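You operate a simulated robot arm through the tools that you are given. There is no shell and no other tool.

You run a simulated robot arm. Do the job below in one go: nothing can be reset, and whatever is moved stays where it is left.

TASK
Put things in order on the bare stretch of the cabinet top. At the end: the yellow glue tube stands where the green wax block stood; the green wax block stands where the blue talc block stood; the blue talc block stands where the brown brush with blue knob stood; the brown brush with blue knob stands on top of the grey platform pad; whatever was shut is shut again. Leave all else as you found it, and nothing knocked over.

Only the result counts: the job must be done as asked and must still hold three seconds after the hand-in. Knocking over, shifting, dropping, spilling or breaking anything else fails it.

THE ROBOT
A 6-joint arm with a two-finger parallel gripper, fixed in place. Base frame: the origin is at the foot of the arm, x ahead of it, y to its left, z up; the work surface is at about z = 0. Lengths are in m, angles in rad, forces in N, time in s.
With the tool pointing down near the work surface it reaches from about 0.14 to 0.58 m from the base axis. Its first joint turns from -1.152 to 1.152 rad. Payload 2.1 kg.
Tool frame: the origin (TCP) lies between the finger pads and is the grasp point; the fingertips stand 0.03 m ahead of it; z points along the fingers, y is the line along which they close. The gripper opens to 0.094 m. The fingers are 0.028 m wide and 0.01 m thick; the gripper's body (0.05 by 0.096 m) begins 0.055 m behind the TCP.
Orientation is that of the tool frame in the base frame, as a unit quaternion [w, x, y, z]. With the fingers straight down and closing along the base's y, the tool's x points along the base's -x, its y along +y and its z along -z.

THE INTERFACE
- The arm moves only by the tool drive_tool. Its argument "motion" is a list that holds one entry, the list of rows, each a list of 7 numbers: the shift along the base's x, y, z in units of 25 mm (1.0 is 25 mm), then the turn, a rotation vector about the base's x, y, z in units of 8 degrees (1.0 is 8 degrees), then the closure, from 0 (fully open) to 1 (shut). In form: [[[dx, dy, dz, ax, ay, az, fingers], ...]]. A call has 1 to 20 rows; each row shifts and turns the commanded pose from where the row before left it. A call with a number of a shift or a turn outside -1 to 1 is refused whole. A row lasts 0.2 s, in which the tool goes at most 0.05 m and 0.15 rad; a call with a longer step from one row to the next is refused whole, and so is a gripper value outside its range. Where a pose cannot be reached the arm comes as near as it can. A force on the tool above 40 N (or 10 N above the force at the start of the call, whichever is more), or a blocked arm, ends the call early, and 0.2 s more pass. Each finger travels about 0.072 m/s and halts on what it meets, pressing with about 45 N; the grip force reading is that of the motor and also rises with nothing between the fingers. The clock runs only during rows and for 0.2 s after the last one: add rows that do not move to give the fingers time. It gives the time, the measured TCP pose, the force on the tool (base axes), the opening and the grip force at its end, in the units of the frame above (readings bear some noise), with the torque about the TCP (base axes, N m) and any sound that the robot's microphone picked up.
- Cameras (640 x 400 px; columns grow to the right, rows downward): "scene" is fixed at [0.0455, -0.3661, 0.482]; the picture's right is [0.84, -0.54, 0.00], its down [-0.33, -0.51, -0.80] and it looks along [0.43, 0.67, -0.60] (base axes); focal length 289 px, centre (320, 200). "wrist" rides on the gripper at [0.076, 0.014, -0.102] in the tool frame; the picture's right is [-0.18, 0.98, 0.00], its down [-0.75, -0.14, -0.64] and it looks along [-0.63, -0.12, 0.77] (tool axes); focal length 243 px, centre (320, 200). There is no depth. A picture from a camera that has moved, and an enlarged one, comes with that camera's place and axes in the base frame and with its lens.
- snapshot(camera): a new picture of that camera. It takes no simulated time.
- inspect(camera, box): a new picture of the part [left, top, right, bottom] of that camera's present view, enlarged. It takes no simulated time.
- job_done(): hands the job in; it is judged then, once.

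Nothing tells you positions but the pictures and the camera data. Unless the task says otherwise, let go and move clear before handing in.

The tools are called after "Emit:" as a command line: name --argument value ..., lists and objects as JSON in quotes. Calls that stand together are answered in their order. drive_tool: Moves the arm, as the interface text tells. Its arguments: {"type":"object","properties":{"motion":{"type":"array","items":{"type":"array","items":{"type":"array","items":{"type":"number"}}}}},"required":["motion"]} The other tools are called the same way: snapshot (camera) takes a picture; inspect (camera, box) takes an enlarged picture of a part of a camera's view; job_done () hands the job in.

At the start:

```text
time_s: 0.0
position: [0.279, 0.048, 0.2997]
tcp_rot: [0.0, 0.0, 1.0, 0.0]
wrist_force: [0.4, -0.8, -0.4]
moment: [-0.01, -0.01, 0.02]
grip_width: 0.0939
gripper_force: 0.1
```

scene: 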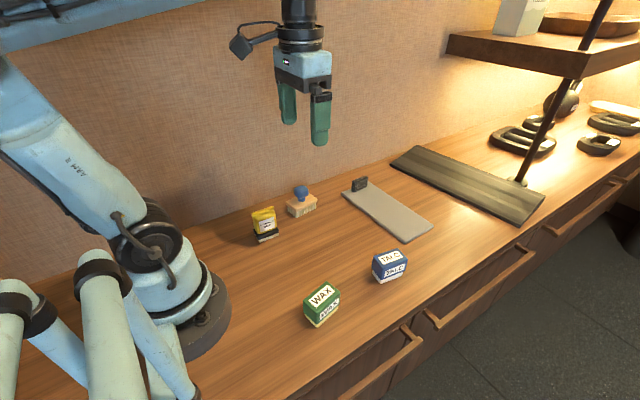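
wrist: 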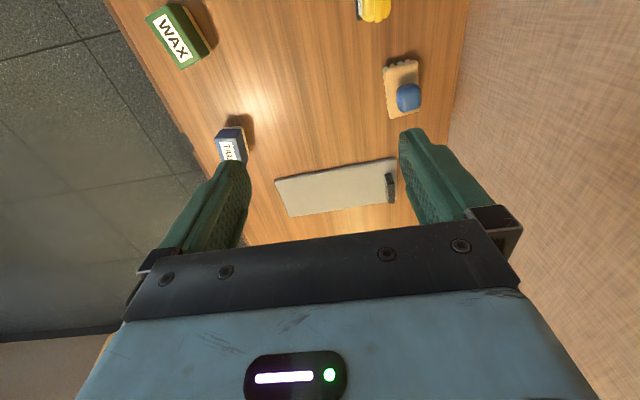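

I see a yellow glue tube, a brown brush with a blue knob, a grey pad with a small black thing at one end, a green wax block and a blue talc block on the cabinet top. I'll look closer before moving anything.

Emit:
inspect --camera "scene" --box '[230, 160, 450, 300]'

Emit:
inspect --camera "scene" --box '[280, 230, 440, 340]'

Emit:
inspect --camera "wrist" --box '[120, 0, 480, 240]'

Emit:
inspect --camera "scene" --box '[230, 170, 340, 250]'

```text
2.86 times, centred on (340, 230) of scene
camera zoom: at [0.0455, -0.3661, 0.482], right [0.84, -0.54, 0.0], down [-0.33, -0.51, -0.8], along [0.43, 0.67, -0.6], focal length 825 px, centre (263, 114)
```

zoom: 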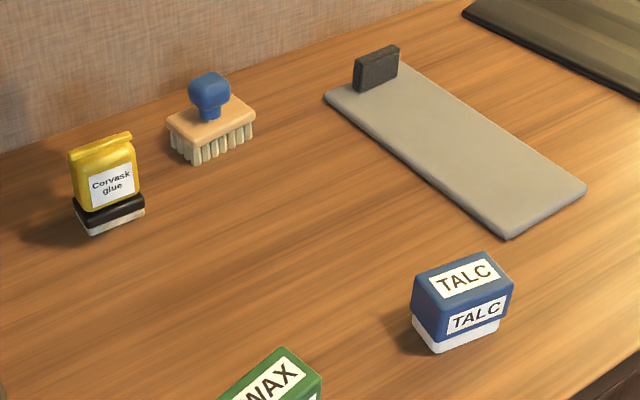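

```text
3.64 times, centred on (360, 285) of scene
camera zoom: at [0.0455, -0.3661, 0.482], right [0.84, -0.54, 0.0], down [-0.33, -0.51, -0.8], along [0.43, 0.67, -0.6], focal length 1050 px, centre (174, -109)
```

zoom: 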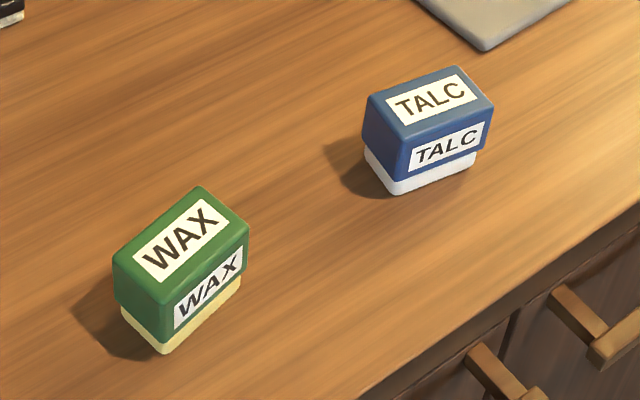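

```text
1.67 times, centred on (300, 120) of wrist
camera zoom: at [0.2041, 0.0605, 0.4002], right [0.18, 0.98, 0.0], down [0.75, -0.14, 0.64], along [0.63, -0.12, -0.77], focal length 404 px, centre (353, 333)
```

zoom: 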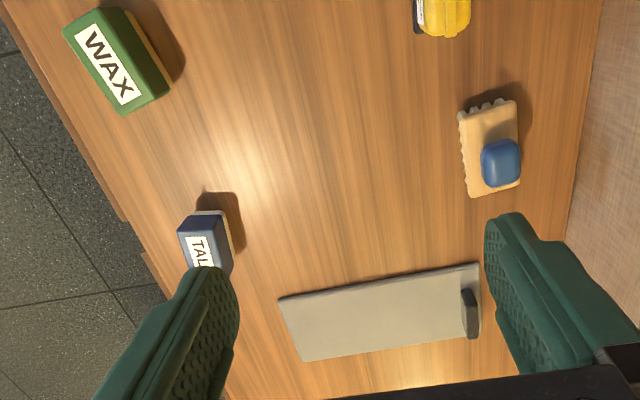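

```text
5.00 times, centred on (285, 210) of scene
camera zoom: at [0.0455, -0.3661, 0.482], right [0.84, -0.54, 0.0], down [-0.33, -0.51, -0.8], along [0.43, 0.67, -0.6], focal length 1443 px, centre (495, 150)
```

zoom: 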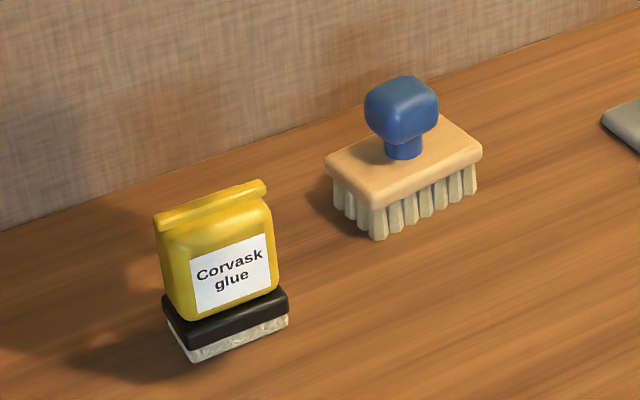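

The brush reads at about (0.326, 0.158), talc at (0.369, -0.120), wax at (0.208, -0.120) and glue at (0.208, 0.123). The pad runs from x 0.46 to 0.565 and y -0.075 to 0.16, with a black stop near y 0.14. I'll hover over the brush first and check with the wrist camera.

Emit:
drive_tool --motion '[[[0.3133, 0.7333, -0.8, 0, 0, 0, 0], [0.3133, 0.7333, -0.8, 0, 0, 0, 0], [0.3133, 0.7333, -0.8, 0, 0, 0, 0], [0.3133, 0.7333, -0.8, 0, 0, 0, 0], [0.3133, 0.7333, -0.8, 0, 0, 0, 0], [0.3133, 0.7333, -0.8, 0, 0, 0, 0], [0, 0, 0, 0, 0, 0, 0]]]'

Emit:
snapshot --camera "wrist"

Emit:
snapshot --camera "scene"

```text
time_s: 1.6
position: [0.3263, 0.1563, 0.1788]
tcp_rot: [0.0, 0.001, 1.0, 0.0]
wrist_force: [0.5, -0.1, 0.0]
moment: [0.01, 0.02, 0.03]
grip_width: 0.094
gripper_force: 0.0
```

```text
taken
camera wrist: at [0.2503, 0.1696, 0.281], right [0.18, 0.98, 0.0], down [0.75, -0.14, 0.64], along [0.63, -0.12, -0.77], focal length 243 px, centre (320, 200)
```

wrist: 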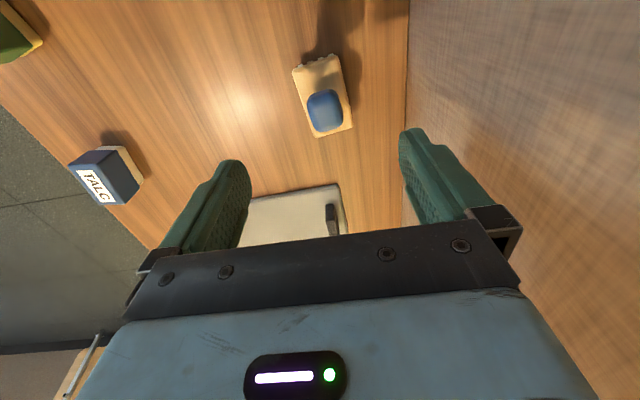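

```text
taken
```

scene: 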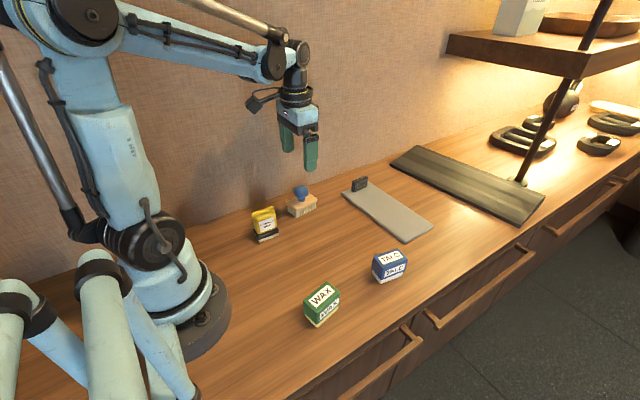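

The brush is between the fingers in the wrist view. I'll zoom in to get its centre and yaw.

Emit:
inspect --camera "wrist" --box '[260, 40, 400, 150]'

Emit:
inspect --camera "wrist" --box '[230, 160, 410, 260]'

Emit:
inspect --camera "scene" --box '[280, 165, 450, 255]'

Emit:
inspect --camera "wrist" --box '[40, 110, 200, 220]'

```text
3.64 times, centred on (330, 95) of wrist
camera zoom: at [0.2503, 0.1696, 0.281], right [0.18, 0.98, 0.0], down [0.75, -0.14, 0.64], along [0.63, -0.12, -0.77], focal length 882 px, centre (284, 582)
```

zoom: 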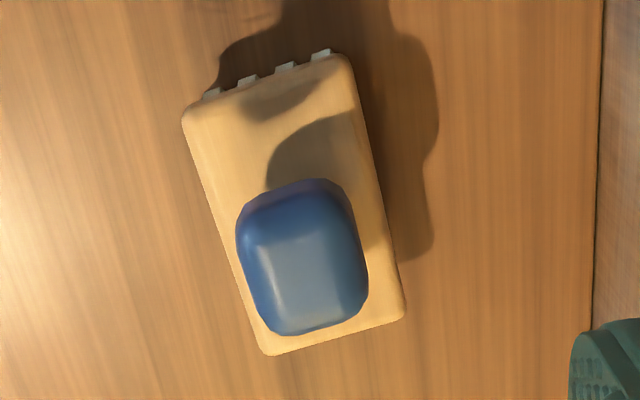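

```text
3.56 times, centred on (320, 210) of wrist
camera zoom: at [0.2503, 0.1696, 0.281], right [0.18, 0.98, 0.0], down [0.75, -0.14, 0.64], along [0.63, -0.12, -0.77], focal length 863 px, centre (320, 164)
```

zoom: 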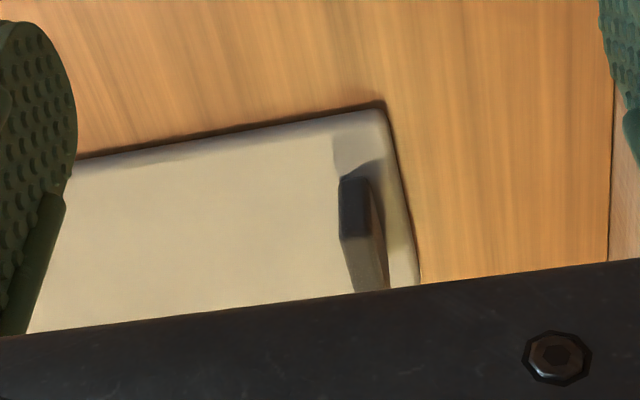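

```text
3.76 times, centred on (365, 210) of scene
camera zoom: at [0.0456, -0.3661, 0.482], right [0.84, -0.54, 0.0], down [-0.33, -0.51, -0.8], along [0.43, 0.67, -0.6], focal length 1087 px, centre (151, 162)
```

zoom: 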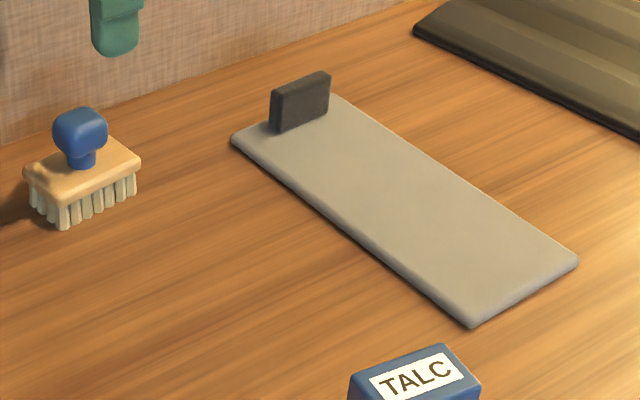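

```text
3.64 times, centred on (120, 165) of wrist
camera zoom: at [0.2503, 0.1696, 0.281], right [0.18, 0.98, 0.0], down [0.75, -0.14, 0.64], along [0.63, -0.12, -0.77], focal length 882 px, centre (1047, 327)
```

zoom: 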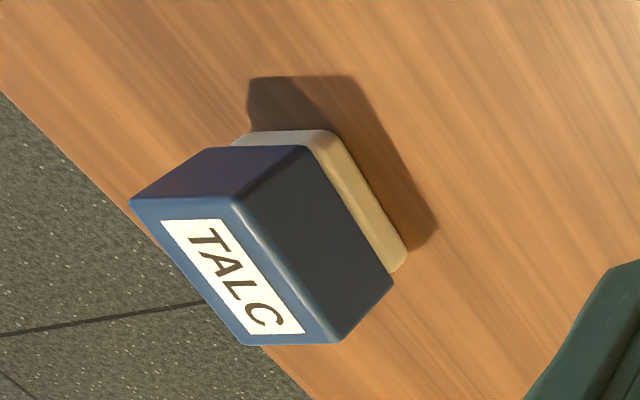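

The wrist view puts the brush at (0.328, 0.160) with a yaw of about 7 degrees, and the wood about 68 x 43 mm. I'll turn to match, go down over it with the fingers open, and check before closing.

Emit:
drive_tool --motion '[[[0.08, 0.08, -0.6, 0, 0, 0.45, 0], [0, 0, -0.8, 0, 0, 0.425, 0], [0, 0, -0.8, 0, 0, 0, 0], [0, 0, -0.8, 0, 0, 0, 0], [0, 0, 0, 0, 0, 0, 0]]]'

Emit:
snapshot --camera "wrist"

Emit:
inspect --camera "scene" --box '[240, 130, 380, 240]'

```text
time_s: 2.8
position: [0.329, 0.1579, 0.1048]
tcp_rot: [0.0, -0.061, 0.998, 0.0]
wrist_force: [0.0, -0.1, 0.6]
moment: [0.0, -0.01, 0.0]
grip_width: 0.094
gripper_force: 0.1
```

```text
taken
camera wrist: at [0.2522, 0.1627, 0.2067], right [0.06, 1.0, 0.0], down [0.76, -0.05, 0.64], along [0.64, -0.04, -0.77], focal length 243 px, centre (320, 200)
```

wrist: 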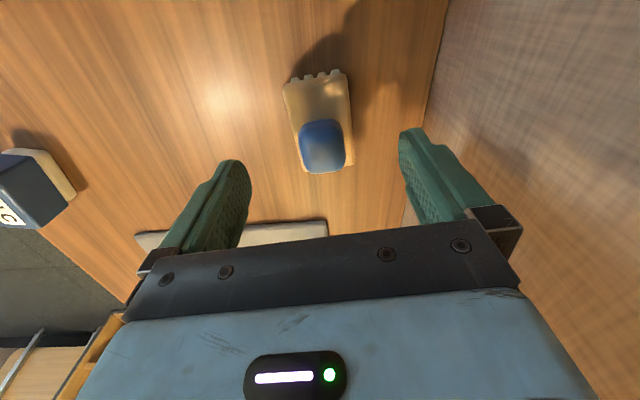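

```text
3.64 times, centred on (310, 185) of scene
camera zoom: at [0.0455, -0.3661, 0.482], right [0.84, -0.54, 0.0], down [-0.33, -0.51, -0.8], along [0.43, 0.67, -0.6], focal length 1050 px, centre (356, 254)
```

zoom: 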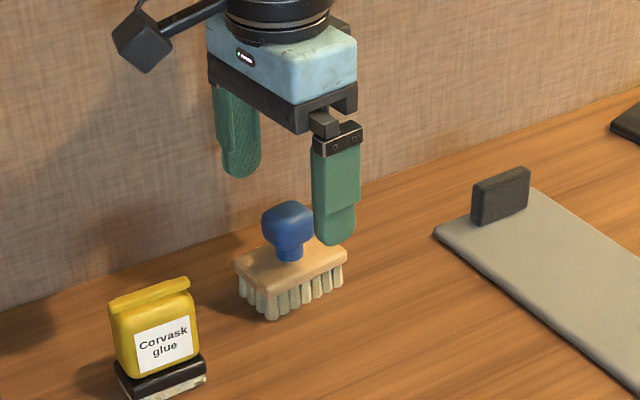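

Emit:
inspect --camera "wrist" --box '[250, 50, 400, 190]'

```text
2.86 times, centred on (325, 120) of wrist
camera zoom: at [0.2522, 0.1627, 0.2067], right [0.06, 1.0, 0.0], down [0.76, -0.05, 0.64], along [0.64, -0.04, -0.77], focal length 693 px, centre (306, 429)
```

zoom: 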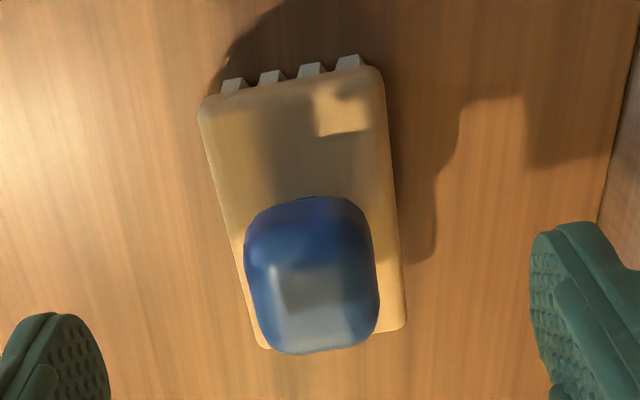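

The second view agrees: brush at (0.3275, 0.160), yaw 6.8 degrees, sitting between the open fingers. I'll shift slightly in y, go down to about z 0.040 and close on the wood.

Emit:
drive_tool --motion '[[[-0.03, 0.06, -0.6, 0, 0, 0, 0], [0, 0, -0.7, 0, 0, 0, 0], [0, 0, -0.7, 0, 0, 0, 0], [0, 0, -0.59, 0, 0, 0, 0], [0, 0, 0, 0, 0, 0, 0]]]'

Emit:
inspect --camera "scene" --box '[240, 130, 380, 240]'

Emit:
snapshot --camera "wrist"

```text
time_s: 4.0
position: [0.329, 0.1599, 0.0394]
tcp_rot: [-0.001, -0.061, 0.998, 0.0]
wrist_force: [0.4, 0.2, -0.2]
moment: [-0.01, -0.02, -0.01]
grip_width: 0.0944
gripper_force: 0.0
```

```text
3.64 times, centred on (310, 185) of scene
camera zoom: at [0.0455, -0.3661, 0.482], right [0.84, -0.54, 0.0], down [-0.33, -0.51, -0.8], along [0.43, 0.67, -0.6], focal length 1050 px, centre (356, 254)
```

zoom: 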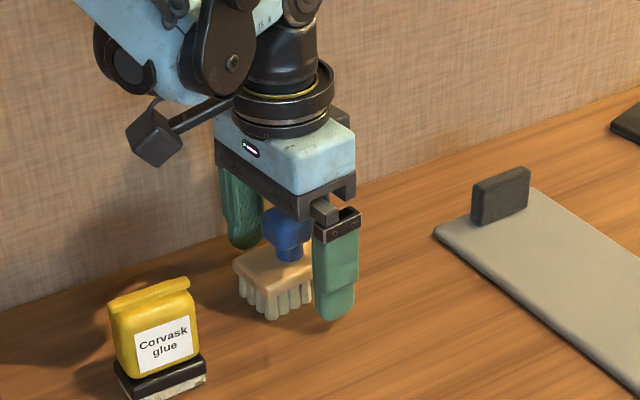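

```text
taken
camera wrist: at [0.2523, 0.1646, 0.1418], right [0.06, 1.0, 0.0], down [0.76, -0.05, 0.64], along [0.64, -0.04, -0.77], focal length 243 px, centre (320, 200)
```

wrist: 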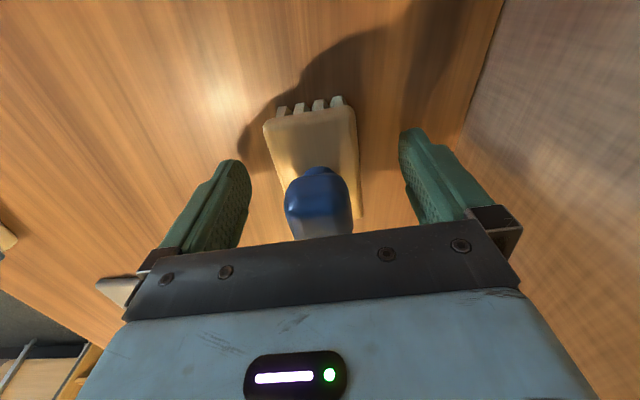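

The fingers straddle the brush wood with room on both sides. Closing now.

Emit:
drive_tool --motion '[[[0, 0, 0, 0, 0, 0, 0.2], [0, 0, 0, 0, 0, 0, 0.4], [0, 0, 0, 0, 0, 0, 0.55], [0, 0, 0, 0, 0, 0, 0.65], [0, 0, 0, 0, 0, 0, 0.75], [0, 0, 0, 0, 0, 0, 0.75], [0, 0, 0, 0, 0, 0, 0.75]]]'

Emit:
inspect --camera "scene" --box '[240, 130, 380, 240]'

Emit:
snapshot --camera "wrist"

```text
time_s: 5.6
position: [0.3301, 0.1609, 0.0404]
tcp_rot: [0.0, -0.061, 0.998, 0.0]
wrist_force: [0.4, 0.7, 0.3]
moment: [0.01, 0.01, 0.01]
grip_width: 0.045
gripper_force: 45.0
```

```text
3.64 times, centred on (310, 185) of scene
camera zoom: at [0.0455, -0.3661, 0.482], right [0.84, -0.54, 0.0], down [-0.33, -0.51, -0.8], along [0.43, 0.67, -0.6], focal length 1050 px, centre (356, 254)
```

zoom: 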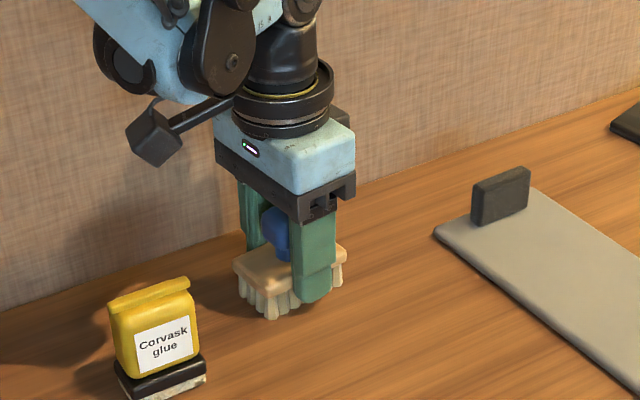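

```text
taken
camera wrist: at [0.2522, 0.1646, 0.142], right [0.06, 1.0, 0.0], down [0.76, -0.05, 0.64], along [0.64, -0.04, -0.77], focal length 243 px, centre (320, 200)
```

wrist: 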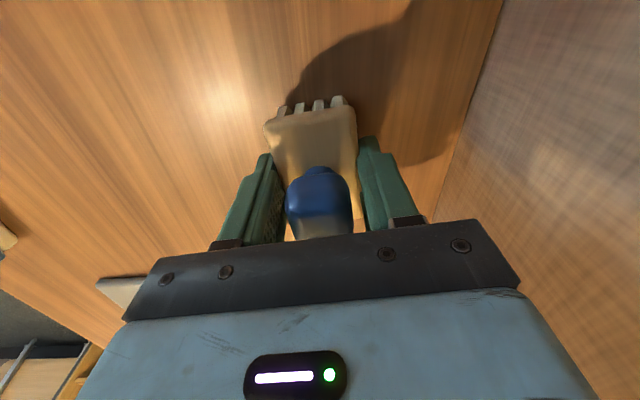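

The gripper holds the brush wood (45 mm, 45 N). I'll lift straight up, then carry it over the pad.

Emit:
drive_tool --motion '[[[0, 0, 0.3, 0, 0, 0, 0.75], [0, 0, 0.6, 0, 0, 0, 0.75], [0, 0, 0.9, 0, 0, 0, 0.75], [0, 0, 0.9, 0, 0, 0, 0.75], [0, 0, 0.9, 0, 0, 0, 0.75], [0, 0, 0, 0, 0, 0, 0.75]]]'

Emit:
snapshot --camera "scene"

Emit:
snapshot --camera "wrist"

```text
time_s: 7.0
position: [0.3293, 0.159, 0.1274]
tcp_rot: [-0.001, -0.061, 0.998, -0.001]
wrist_force: [0.0, -0.3, -1.2]
moment: [0.06, 0.0, 0.01]
grip_width: 0.045
gripper_force: 44.8
```

```text
taken
```

scene: 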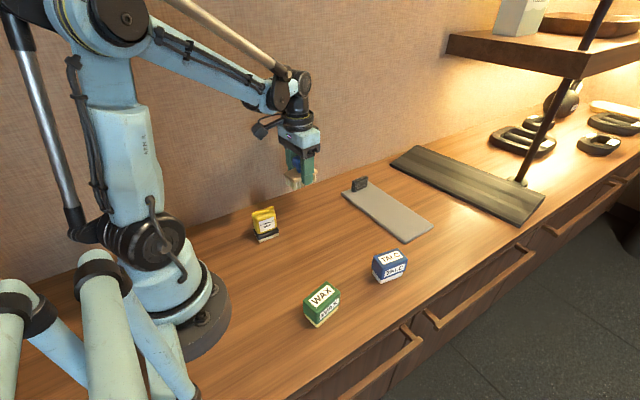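

```text
taken
camera wrist: at [0.2526, 0.1633, 0.2291], right [0.06, 1.0, 0.0], down [0.76, -0.05, 0.64], along [0.64, -0.04, -0.77], focal length 243 px, centre (320, 200)
```

wrist: 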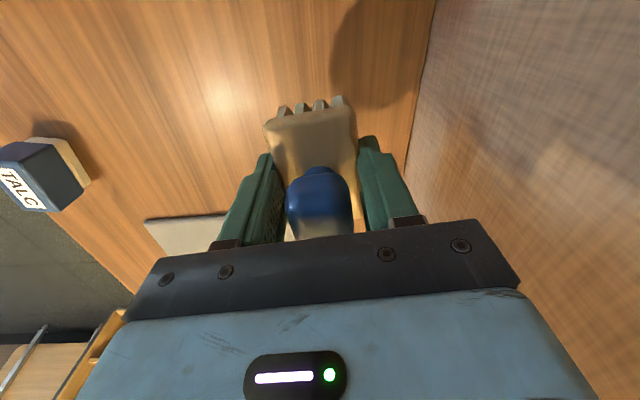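

The brush is lifted and steady in the grip. Next I carry it to the pad centre, about (0.510, 0.035), staying high over the black stop.

Emit:
drive_tool --motion '[[[0.3, -0.2, 0, 0, 0, 0, 0.75], [0.6, -0.4, 0, 0, 0, -0.1, 0.75], [0.8, -0.55, 0, 0, 0, -0.1, 0.75], [0.8, -0.55, 0, 0, 0, -0.1, 0.75], [0.8, -0.55, 0, 0, 0, -0.1, 0.75], [0.8, -0.55, 0, 0, 0, -0.1, 0.75], [0.8, -0.55, 0, 0, 0, 0, 0.75], [0.8, -0.55, 0, 0, 0, 0, 0.75], [0.8, -0.5, 0, 0, 0, 0, 0.75], [0.6, -0.4, 0, 0, 0, 0, 0.75], [0.2, -0.2, 0, 0, 0, 0, 0.75], [0, 0, 0, 0, 0, 0, 0.75]]]'

Emit:
snapshot --camera "scene"

Emit:
snapshot --camera "wrist"

```text
time_s: 9.6
position: [0.511, 0.0362, 0.1293]
tcp_rot: [0.0, -0.026, 1.0, 0.001]
wrist_force: [0.1, 0.3, -0.7]
moment: [0.01, 0.02, -0.01]
grip_width: 0.045
gripper_force: 45.4
```

```text
taken
```

scene: 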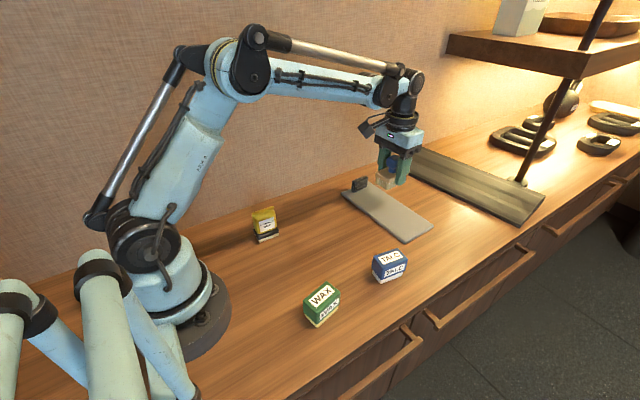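

```text
taken
camera wrist: at [0.434, 0.0455, 0.2321], right [0.13, 0.99, 0.0], down [0.76, -0.1, 0.64], along [0.64, -0.09, -0.77], focal length 243 px, centre (320, 200)
```

wrist: 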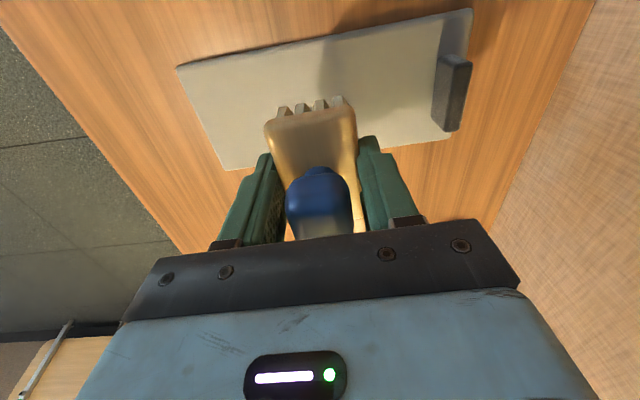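

The brush hangs over the pad's middle, and the pad corners agree with my estimate (centre about 0.509, 0.041). I'll lower it to just above the surface, then feel for contact in small steps.

Emit:
drive_tool --motion '[[[0, 0, -0.5, 0, 0, 0, 0.75], [0, 0, -0.8, 0, 0, 0, 0.75], [0, 0, -0.8, 0, 0, 0, 0.75], [0, 0, -0.6, 0, 0, 0, 0.75], [0, 0, -0.3, 0, 0, 0, 0.75], [0, 0, 0, 0, 0, 0, 0.75]]]'

Emit:
inspect --camera "scene" --box '[330, 120, 450, 250]'

```text
time_s: 11.0
position: [0.5125, 0.0351, 0.0513]
tcp_rot: [0.0, -0.026, 1.0, 0.0]
wrist_force: [-1.3, 0.0, -0.8]
moment: [0.0, -0.03, 0.02]
grip_width: 0.0451
gripper_force: 45.4
```

```text
3.08 times, centred on (390, 185) of scene
camera zoom: at [0.0456, -0.3661, 0.482], right [0.84, -0.54, 0.0], down [-0.33, -0.51, -0.8], along [0.43, 0.67, -0.6], focal length 888 px, centre (105, 246)
```

zoom: 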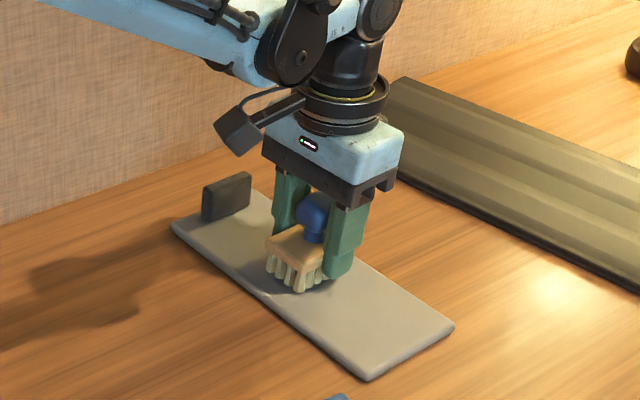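

Emit:
drive_tool --motion '[[[0, 0, -0.04, 0, 0, 0, 0.75], [0, 0, -0.04, 0, 0, 0, 0.75], [0, 0, 0, 0, 0, 0, 0.75]]]'

Emit:
snapshot --camera "wrist"

```text
time_s: 11.8
position: [0.511, 0.0361, 0.0507]
tcp_rot: [0.0, -0.027, 1.0, 0.0]
wrist_force: [0.0, -0.7, -0.4]
moment: [0.0, 0.0, 0.01]
grip_width: 0.0449
gripper_force: 44.6
```

```text
taken
camera wrist: at [0.4349, 0.0461, 0.1531], right [0.13, 0.99, 0.0], down [0.76, -0.1, 0.64], along [0.64, -0.09, -0.77], focal length 243 px, centre (320, 200)
```

wrist: 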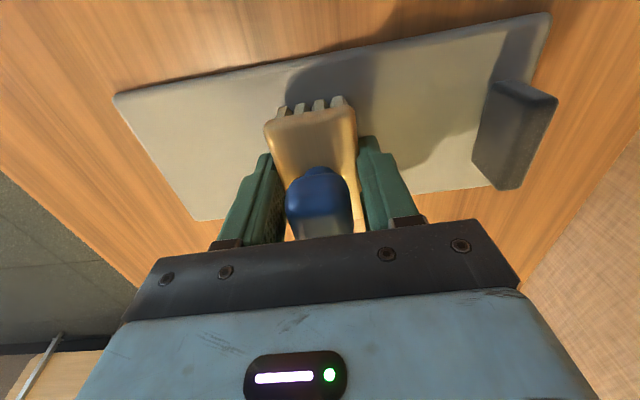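

Emit:
drive_tool --motion '[[[0, 0, -0.04, 0, 0, 0, 0.75], [0, 0, -0.04, 0, 0, 0, 0.75], [0, 0, 0, 0, 0, 0, 0.75]]]'

Emit:
inspect --camera "scene" --box '[360, 170, 430, 220]'

```text
time_s: 12.6
position: [0.5095, 0.0353, 0.0483]
tcp_rot: [0.001, -0.025, 1.0, 0.002]
wrist_force: [2.2, 6.1, 34.1]
moment: [0.11, 0.04, 0.04]
grip_width: 0.0448
gripper_force: 45.1
```

```text
8.00 times, centred on (395, 195) of scene
camera zoom: at [0.0454, -0.3661, 0.482], right [0.84, -0.54, 0.0], down [-0.33, -0.51, -0.8], along [0.43, 0.67, -0.6], focal length 2309 px, centre (-280, 240)
```

zoom: 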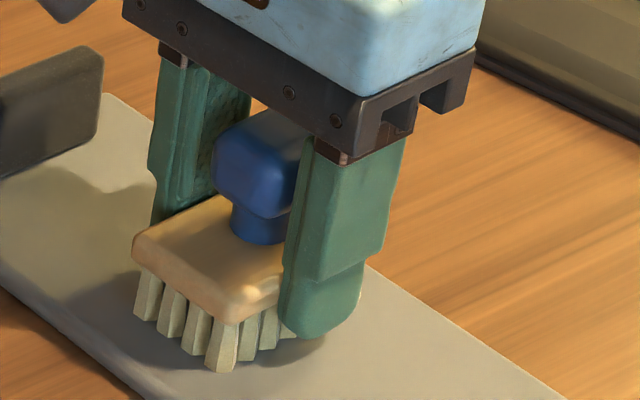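

Contact with the pad: 34 N at z about 0.0485. I'll ease off a little, then open and rise.

Emit:
drive_tool --motion '[[[0, 0, 0.025, 0, 0, 0, 0.75], [0, 0, 0, 0, 0, 0, 0.75]]]'

```text
time_s: 13.2
position: [0.5103, 0.0339, 0.0502]
tcp_rot: [0.001, -0.027, 1.0, 0.001]
wrist_force: [2.4, 8.6, 29.3]
moment: [0.24, -0.07, 0.04]
grip_width: 0.0451
gripper_force: 44.7
```

Emit:
drive_tool --motion '[[[0, 0, 0.04, 0, 0, 0, 0.75], [0, 0, 0, 0, 0, 0, 0.75]]]'

```text
time_s: 13.8
position: [0.5085, 0.0339, 0.0511]
tcp_rot: [-0.001, -0.025, 1.0, -0.001]
wrist_force: [-0.5, 0.7, -0.3]
moment: [0.05, -0.02, 0.02]
grip_width: 0.0451
gripper_force: 45.2
```

The load is near zero now, so the brush is resting on or within half a millimetre of the pad. Releasing.

Emit:
drive_tool --motion '[[[0, 0, -0.01, 0, 0, 0, 0.7], [0, 0, 0, 0, 0, 0, 0.5], [0, 0, 0, 0, 0, 0, 0.4], [0, 0, 0, 0, 0, 0, 0.2], [0, 0, 0, 0, 0, 0, 0], [0, 0, 0, 0, 0, 0, 0], [0, 0, 0, 0, 0, 0, 0]]]'

Emit:
inspect --camera "scene" --box '[330, 120, 450, 250]'

Emit:
snapshot --camera "wrist"

```text
time_s: 15.4
position: [0.5089, 0.0348, 0.0504]
tcp_rot: [0.001, -0.026, 1.0, -0.001]
wrist_force: [-0.4, -0.1, -0.3]
moment: [0.01, 0.02, 0.0]
grip_width: 0.0941
gripper_force: 0.1
```

```text
3.08 times, centred on (390, 185) of scene
camera zoom: at [0.0455, -0.3661, 0.482], right [0.84, -0.54, 0.0], down [-0.33, -0.51, -0.8], along [0.43, 0.67, -0.6], focal length 888 px, centre (105, 246)
```

zoom: 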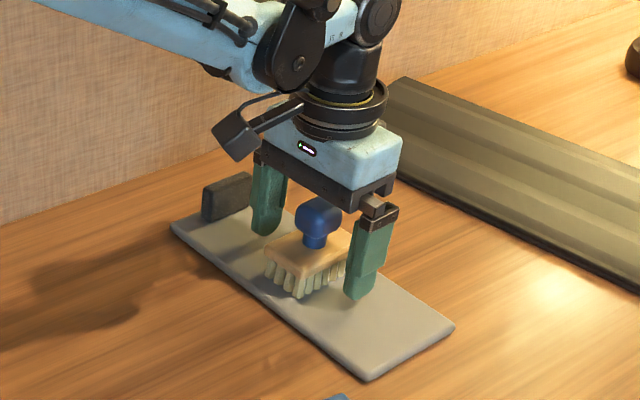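

```text
taken
camera wrist: at [0.4335, 0.0443, 0.1524], right [0.13, 0.99, 0.0], down [0.76, -0.1, 0.64], along [0.64, -0.09, -0.77], focal length 243 px, centre (320, 200)
```

wrist: 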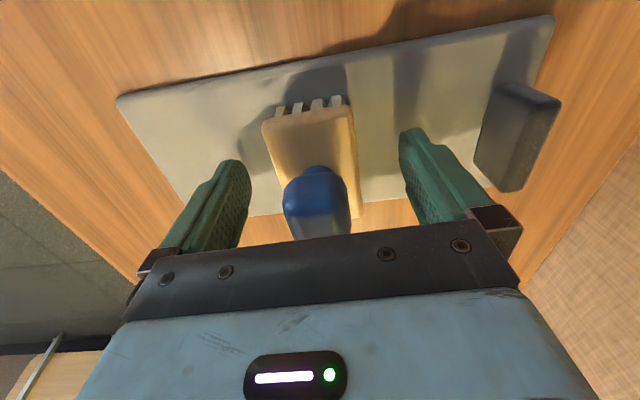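

The brush stands on the pad and the fingers are clear of it. I'll rise straight up and check it from above.

Emit:
drive_tool --motion '[[[0, 0, 0.4, 0, 0, 0, 0], [0, 0, 0.8, 0, 0, 0, 0], [0, 0, 0.9, 0, 0, 0, 0], [0, 0, 0.9, 0, 0, 0, 0], [0, 0, 0.9, 0, 0, 0, 0], [0, 0, 0.9, 0, 0, 0, 0], [0, 0, 0, 0, 0, 0, 0]]]'

Emit:
snapshot --camera "wrist"

Emit:
snapshot --camera "scene"

```text
time_s: 17.0
position: [0.5077, 0.0379, 0.1725]
tcp_rot: [0.0, -0.027, 1.0, 0.0]
wrist_force: [-0.2, -0.3, 0.0]
moment: [-0.02, 0.0, 0.0]
grip_width: 0.0939
gripper_force: 0.0
```

```text
taken
camera wrist: at [0.4325, 0.0473, 0.2738], right [0.13, 0.99, 0.0], down [0.76, -0.1, 0.64], along [0.64, -0.09, -0.77], focal length 243 px, centre (320, 200)
```

wrist: 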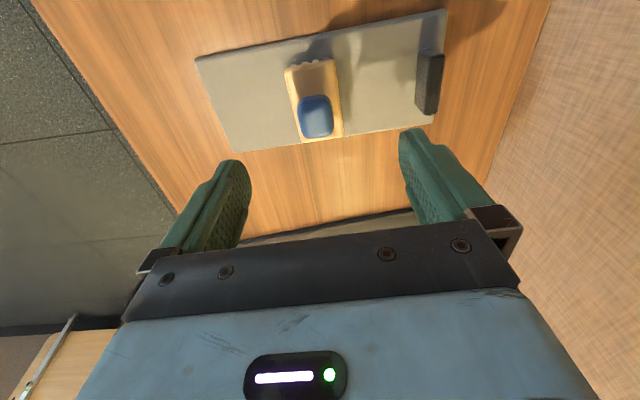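

```text
taken
```

scene: 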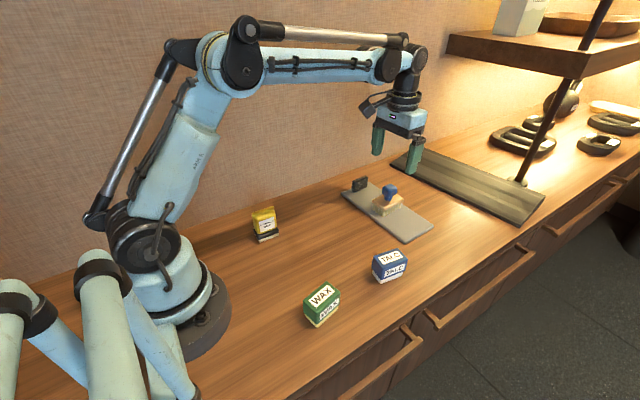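

The brush stands upright on the pad. Now I'll hover over the talc block and match its yaw of about -10 degrees.

Emit:
drive_tool --motion '[[[-0.4, -0.4, 0, 0, 0, -0.1, 0], [-0.7, -0.785, 0, 0, 0, -0.2, 0], [-0.75, -0.85, 0, 0, 0, -0.3, 0], [-0.75, -0.85, 0, 0, 0, -0.3, 0], [-0.75, -0.85, 0, 0, 0, -0.3, 0], [-0.75, -0.85, 0, 0, 0, -0.25, 0], [-0.75, -0.85, 0, 0, 0, -0.2, 0], [-0.5, -0.5, 0, 0, 0, 0, 0], [-0.25, -0.3, 0, 0, 0, 0, 0], [0, 0, 0, 0, 0, 0, 0]]]'

Emit:
snapshot --camera "wrist"

Emit:
inspect --camera "wrist" --box '[250, 30, 400, 150]'

```text
time_s: 19.2
position: [0.3703, -0.1198, 0.1708]
tcp_rot: [0.0, 0.088, 0.996, 0.0]
wrist_force: [0.0, -1.0, 0.9]
moment: [-0.01, -0.02, -0.01]
grip_width: 0.094
gripper_force: 0.1
```

```text
taken
camera wrist: at [0.2985, -0.093, 0.2735], right [0.36, 0.93, 0.0], down [0.72, -0.27, 0.64], along [0.6, -0.23, -0.77], focal length 243 px, centre (320, 200)
```

wrist: 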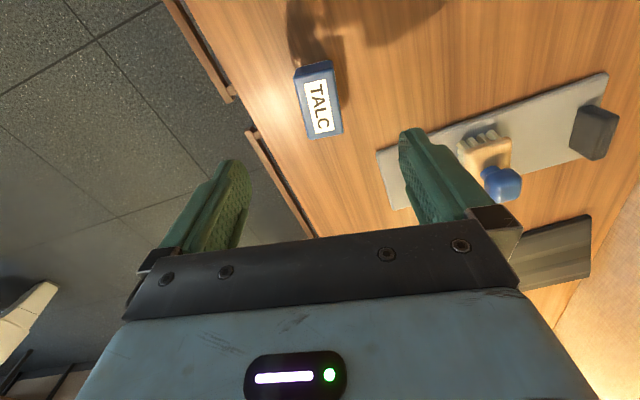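

```text
3.33 times, centred on (325, 90) of wrist
camera zoom: at [0.2985, -0.093, 0.2735], right [0.36, 0.93, 0.0], down [0.72, -0.27, 0.64], along [0.6, -0.23, -0.77], focal length 809 px, centre (303, 567)
```

zoom: 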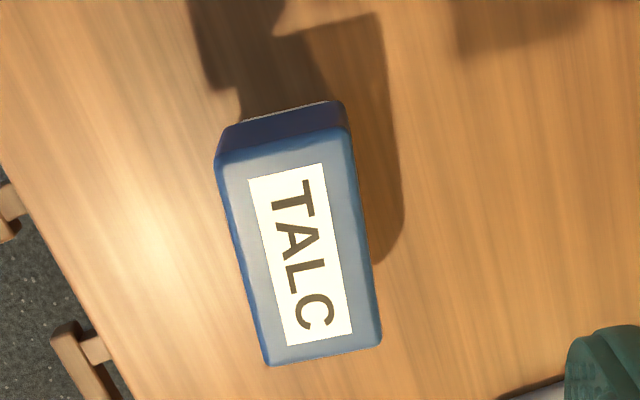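

Talc block centre reads (0.3705, -0.120), yaw about -9 degrees, blue part about 57 x 34 mm, and the gripper is right above it. I'll go down and close on it.

Emit:
drive_tool --motion '[[[0, 0, -0.6, 0, 0, 0.1, 0.1], [0, 0, -0.9, 0, 0, 0, 0.2], [0, 0, -0.9, 0, 0, 0, 0.2], [0, 0, -0.9, 0, 0, 0, 0.2], [0, 0, -0.9, 0, 0, 0, 0.2], [0, 0, -0.7, 0, 0, 0, 0.2], [0, 0, -0.46, 0, 0, 0, 0.2], [0, 0, 0, 0, 0, 0, 0.2]]]'

Emit:
snapshot --camera "wrist"

Emit:
inspect --camera "scene" --box '[330, 190, 450, 300]'

```text
time_s: 21.0
position: [0.371, -0.1195, 0.0388]
tcp_rot: [0.0, 0.082, 0.997, 0.0]
wrist_force: [-0.5, 0.7, 0.6]
moment: [-0.04, 0.01, 0.01]
grip_width: 0.075
gripper_force: 0.0
```

```text
taken
camera wrist: at [0.2989, -0.0938, 0.1393], right [0.34, 0.94, 0.0], down [0.72, -0.26, 0.64], along [0.6, -0.22, -0.77], focal length 243 px, centre (320, 200)
```

wrist: 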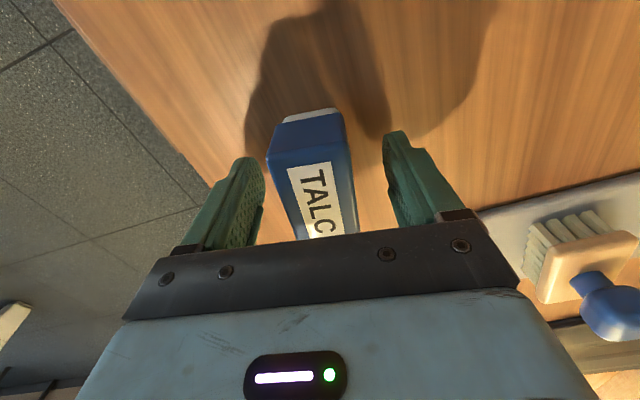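

```text
3.64 times, centred on (390, 245) of scene
camera zoom: at [0.0455, -0.3661, 0.482], right [0.84, -0.54, 0.0], down [-0.33, -0.51, -0.8], along [0.43, 0.67, -0.6], focal length 1050 px, centre (66, 36)
```

zoom: 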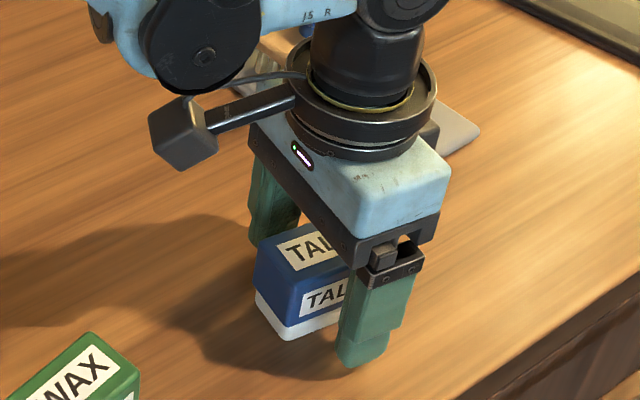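

Emit:
drive_tool --motion '[[[0, 0, 0, 0, 0, 0, 0.35], [0, 0, 0, 0, 0, 0, 0.5], [0, 0, 0, 0, 0, 0, 0.65], [0, 0, 0, 0, 0, 0, 0.75], [0, 0, 0, 0, 0, 0, 0.8], [0, 0, 0, 0, 0, 0, 0.8], [0, 0, 0, 0, 0, 0, 0.8]]]'

Emit:
snapshot --camera "wrist"

Emit:
inspect --camera "scene" --box '[330, 190, 450, 300]'

```text
time_s: 22.6
position: [0.3708, -0.1199, 0.0372]
tcp_rot: [0.0, 0.082, 0.997, -0.001]
wrist_force: [-0.3, -1.1, -0.4]
moment: [0.01, 0.0, -0.02]
grip_width: 0.0397
gripper_force: 44.7
```

```text
taken
camera wrist: at [0.299, -0.0939, 0.1395], right [0.34, 0.94, 0.0], down [0.72, -0.26, 0.64], along [0.6, -0.22, -0.77], focal length 243 px, centre (320, 200)
```

wrist: 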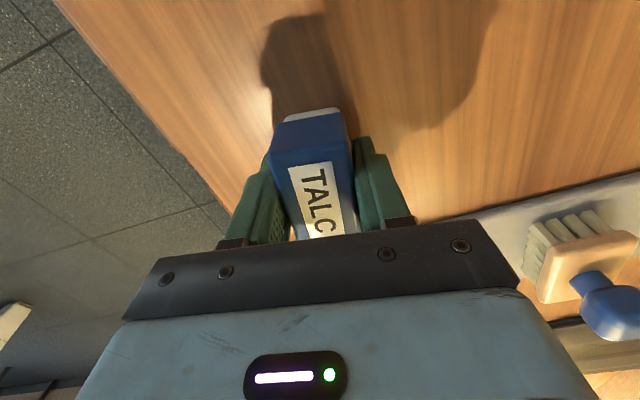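

```text
3.64 times, centred on (390, 245) of scene
camera zoom: at [0.0456, -0.3661, 0.482], right [0.84, -0.54, 0.0], down [-0.33, -0.51, -0.8], along [0.43, 0.67, -0.6], focal length 1050 px, centre (66, 36)
```

zoom: 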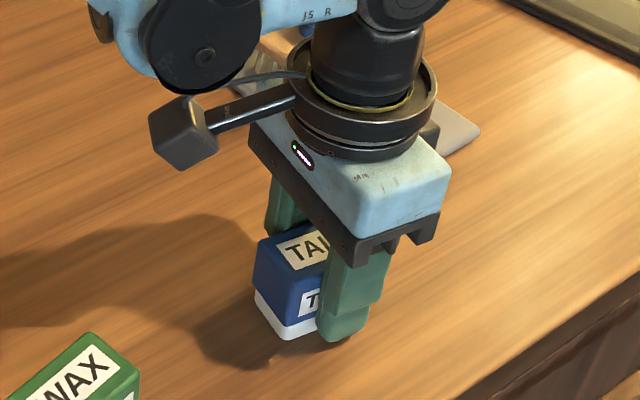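

The grip is on the blue part at about 39.7 mm. I'll lift 20 mm first to confirm that the white base comes up with it.

Emit:
drive_tool --motion '[[[0, 0, 0.3, 0, 0, 0, 0.8], [0, 0, 0.5, 0, 0, 0, 0.8], [0, 0, 0, 0, 0, 0, 0.8]]]'

Emit:
inspect --camera "scene" --box '[330, 190, 450, 300]'

```text
time_s: 23.4
position: [0.3695, -0.1199, 0.0571]
tcp_rot: [0.001, 0.083, 0.997, 0.001]
wrist_force: [-0.3, 0.0, -1.4]
moment: [-0.01, 0.02, 0.0]
grip_width: 0.0391
gripper_force: 44.6
```

```text
3.64 times, centred on (390, 245) of scene
camera zoom: at [0.0456, -0.3661, 0.482], right [0.84, -0.54, 0.0], down [-0.33, -0.51, -0.8], along [0.43, 0.67, -0.6], focal length 1050 px, centre (66, 36)
```

zoom: 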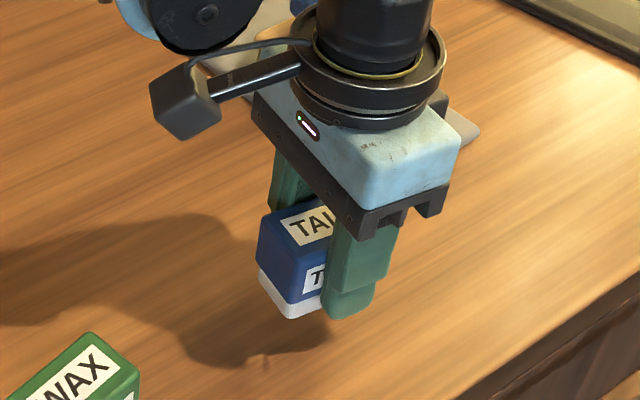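

The block comes up in one piece. I'll lift it further and carry it to the brush's old place (0.3275, 0.160), turning to the brush's yaw.

Emit:
drive_tool --motion '[[[0, 0, 0.6, 0, 0, 0, 0.8], [0, 0, 0.8, 0, 0, 0, 0.8], [0, 0, 0.8, 0, 0, 0, 0.8], [0, 0, 0.68, 0, 0, 0, 0.8], [-0.108, 0.4, 0, 0, 0, 0, 0.8], [-0.1, 0.6, 0, 0, 0, 0.1, 0.8], [-0.1, 0.85, 0, 0, 0, 0.2, 0.8], [-0.1, 0.85, 0, 0, 0, 0.2, 0.8], [-0.1, 0.85, 0, 0, 0, 0.2, 0.8], [-0.1, 0.85, 0, 0, 0, 0.2, 0.8], [-0.1, 0.85, 0, 0, 0, 0.2, 0.8], [-0.1, 0.85, 0, 0, 0, 0.2, 0.8], [-0.1, 0.85, 0, 0, 0, 0.2, 0.8], [-0.15, 0.85, 0, 0, 0, 0.2, 0.8], [-0.15, 0.85, 0, 0, 0, 0.2, 0.8], [-0.15, 0.85, 0, 0, 0, 0.1, 0.8], [-0.15, 0.85, 0, 0, 0, 0, 0.8], [-0.1, 0.5, 0, 0, 0, 0, 0.8], [-0.1, 0.386, 0, 0, 0, 0, 0.8], [0, 0, 0, 0, 0, 0, 0.8]]]'

Emit:
snapshot --camera "wrist"

Emit:
snapshot --camera "scene"

```text
time_s: 27.6
position: [0.3268, 0.1594, 0.129]
tcp_rot: [0.0, -0.058, 0.998, 0.0]
wrist_force: [-1.4, -0.4, -0.3]
moment: [0.01, 0.02, -0.01]
grip_width: 0.0393
gripper_force: 45.3
```

```text
taken
camera wrist: at [0.2501, 0.165, 0.2306], right [0.07, 1.0, 0.0], down [0.76, -0.05, 0.64], along [0.64, -0.04, -0.77], focal length 243 px, centre (320, 200)
```

wrist: 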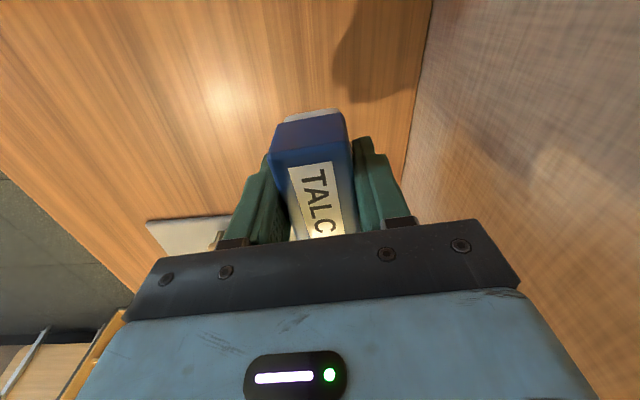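

```text
taken
```

scene: 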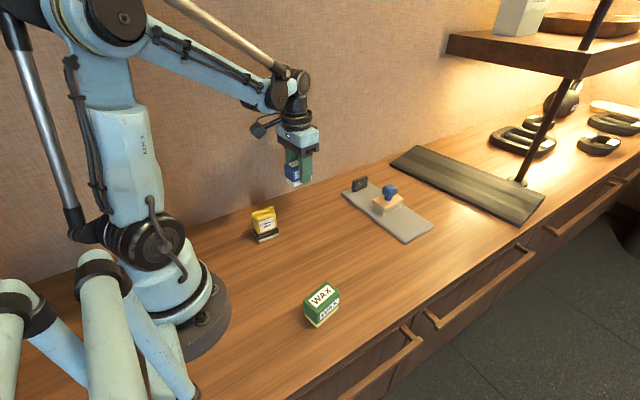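

The block hangs about 2 mm short in x, so I'll correct that and lower it to just above the top.

Emit:
drive_tool --motion '[[[0.07, 0, -0.4, 0, 0, 0, 0.8], [0, 0, -0.8, 0, 0, 0, 0.8], [0, 0, -0.8, 0, 0, 0, 0.8], [0, 0, -0.7, 0, 0, 0, 0.8], [0, 0, -0.5, 0, 0, 0, 0.8], [0, 0, -0.28, 0, 0, 0, 0.8], [0, 0, 0, 0, 0, 0, 0.8]]]'

Emit:
snapshot --camera "wrist"

Emit:
inspect --camera "scene" --box '[240, 130, 380, 240]'

```text
time_s: 29.2
position: [0.3277, 0.1591, 0.0422]
tcp_rot: [0.0, -0.058, 0.998, -0.001]
wrist_force: [-0.4, -0.3, -1.3]
moment: [-0.01, 0.02, 0.01]
grip_width: 0.0392
gripper_force: 44.7
```

```text
taken
camera wrist: at [0.2516, 0.1643, 0.144], right [0.07, 1.0, 0.0], down [0.76, -0.05, 0.64], along [0.64, -0.04, -0.77], focal length 243 px, centre (320, 200)
```

wrist: 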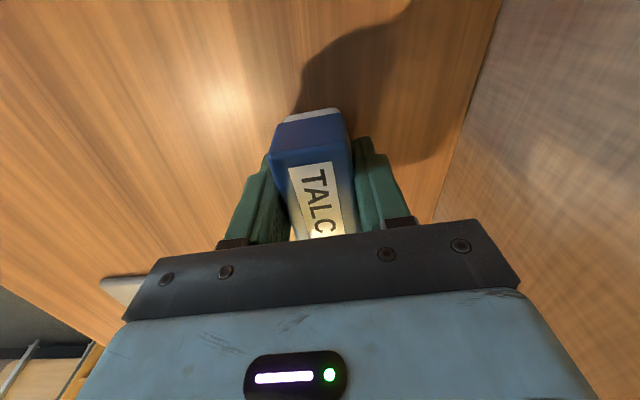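

```text
3.64 times, centred on (310, 185) of scene
camera zoom: at [0.0455, -0.3661, 0.482], right [0.84, -0.54, 0.0], down [-0.33, -0.51, -0.8], along [0.43, 0.67, -0.6], focal length 1050 px, centre (356, 254)
```

zoom: 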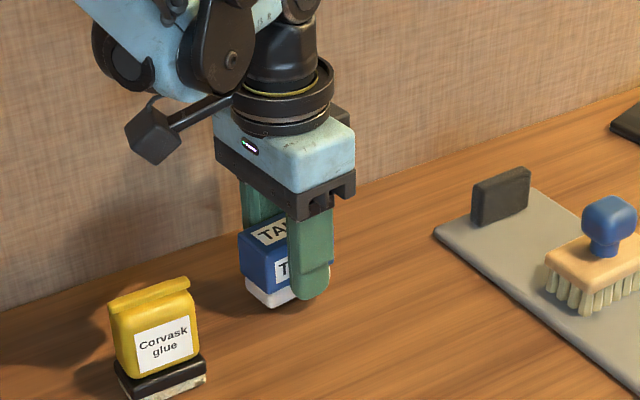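

Emit:
drive_tool --motion '[[[0.01, 0.03, -0.05, 0, 0, 0, 0.8], [0, 0, -0.04, 0, 0, 0, 0.8], [0, 0, -0.04, 0, 0, 0, 0.8], [0, 0, 0, 0, 0, 0, 0.8]]]'

```text
time_s: 30.2
position: [0.3282, 0.1587, 0.0387]
tcp_rot: [0.0, -0.057, 0.998, 0.001]
wrist_force: [-0.4, -0.3, -0.3]
moment: [-0.04, 0.0, -0.03]
grip_width: 0.0395
gripper_force: 44.9
```

Emit:
drive_tool --motion '[[[0, 0, -0.03, 0, 0, 0, 0.8], [0, 0, 0, 0, 0, 0, 0.8]]]'

Emit:
inspect --camera "scene" --box '[270, 160, 340, 220]'

```text
time_s: 30.8
position: [0.3281, 0.1603, 0.0386]
tcp_rot: [0.0, -0.058, 0.998, 0.0]
wrist_force: [0.2, 0.3, -0.2]
moment: [0.01, 0.02, 0.01]
grip_width: 0.0394
gripper_force: 45.1
```

```text
6.67 times, centred on (305, 190) of scene
camera zoom: at [0.0456, -0.3661, 0.482], right [0.84, -0.54, 0.0], down [-0.33, -0.51, -0.8], along [0.43, 0.67, -0.6], focal length 1924 px, centre (420, 267)
```

zoom: 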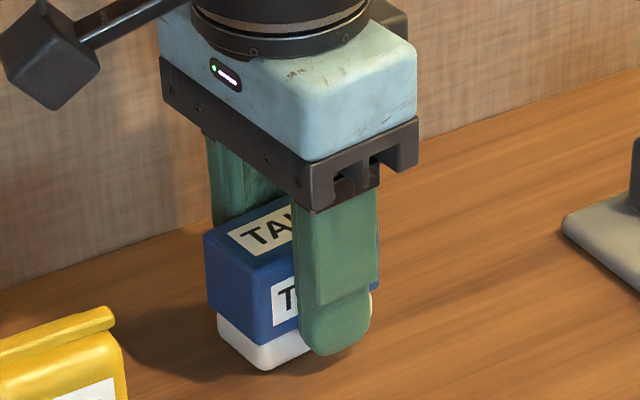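

Emit:
drive_tool --motion '[[[0, 0, -0.03, 0, 0, 0, 0.8], [0, 0, 0, 0, 0, 0, 0.8]]]'

```text
time_s: 31.4
position: [0.3274, 0.1611, 0.0372]
tcp_rot: [0.0, -0.058, 0.998, 0.0]
wrist_force: [-0.4, -0.1, 3.1]
moment: [-0.01, -0.02, 0.01]
grip_width: 0.0397
gripper_force: 45.2
```

First light contact (3 N), so the block rests on the top. I'll release it gently.

Emit:
drive_tool --motion '[[[0, 0, 0, 0, 0, 0, 0.7], [0, 0, 0, 0, 0, 0, 0.55], [0, 0, 0, 0, 0, 0, 0.4], [0, 0, 0, 0, 0, 0, 0.2], [0, 0, 0, 0, 0, 0, 0.1], [0, 0, 0, 0, 0, 0, 0.1]]]'

Emit:
snapshot --camera "wrist"

Emit:
inspect --camera "scene" --box '[240, 130, 380, 240]'

```text
time_s: 32.8
position: [0.3279, 0.1601, 0.0381]
tcp_rot: [0.0, -0.057, 0.998, 0.0]
wrist_force: [-0.3, 0.5, 0.0]
moment: [0.01, -0.01, -0.02]
grip_width: 0.0843
gripper_force: 0.1
```

```text
taken
camera wrist: at [0.2522, 0.1653, 0.1395], right [0.07, 1.0, 0.0], down [0.76, -0.05, 0.64], along [0.64, -0.04, -0.77], focal length 243 px, centre (320, 200)
```

wrist: 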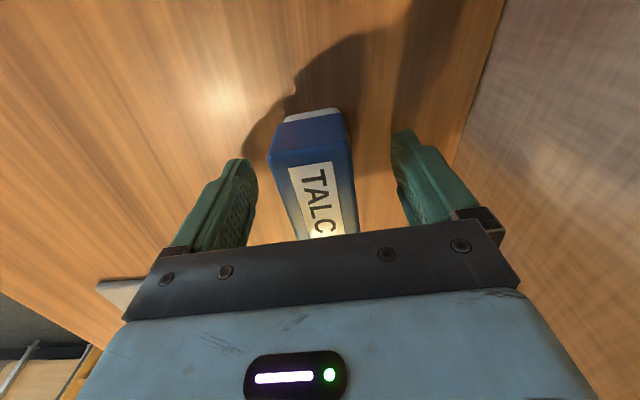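

```text
3.64 times, centred on (310, 185) of scene
camera zoom: at [0.0455, -0.3661, 0.482], right [0.84, -0.54, 0.0], down [-0.33, -0.51, -0.8], along [0.43, 0.67, -0.6], focal length 1050 px, centre (356, 254)
```

zoom: 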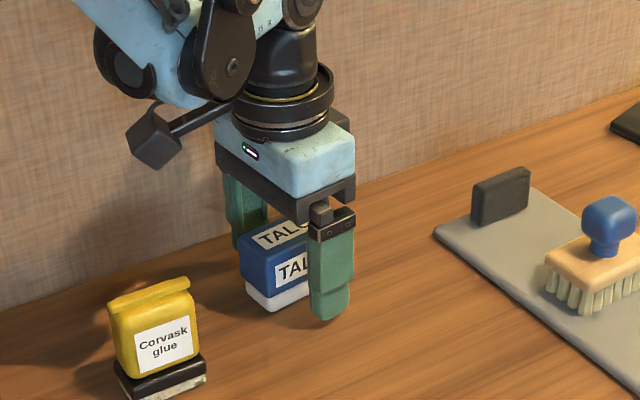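

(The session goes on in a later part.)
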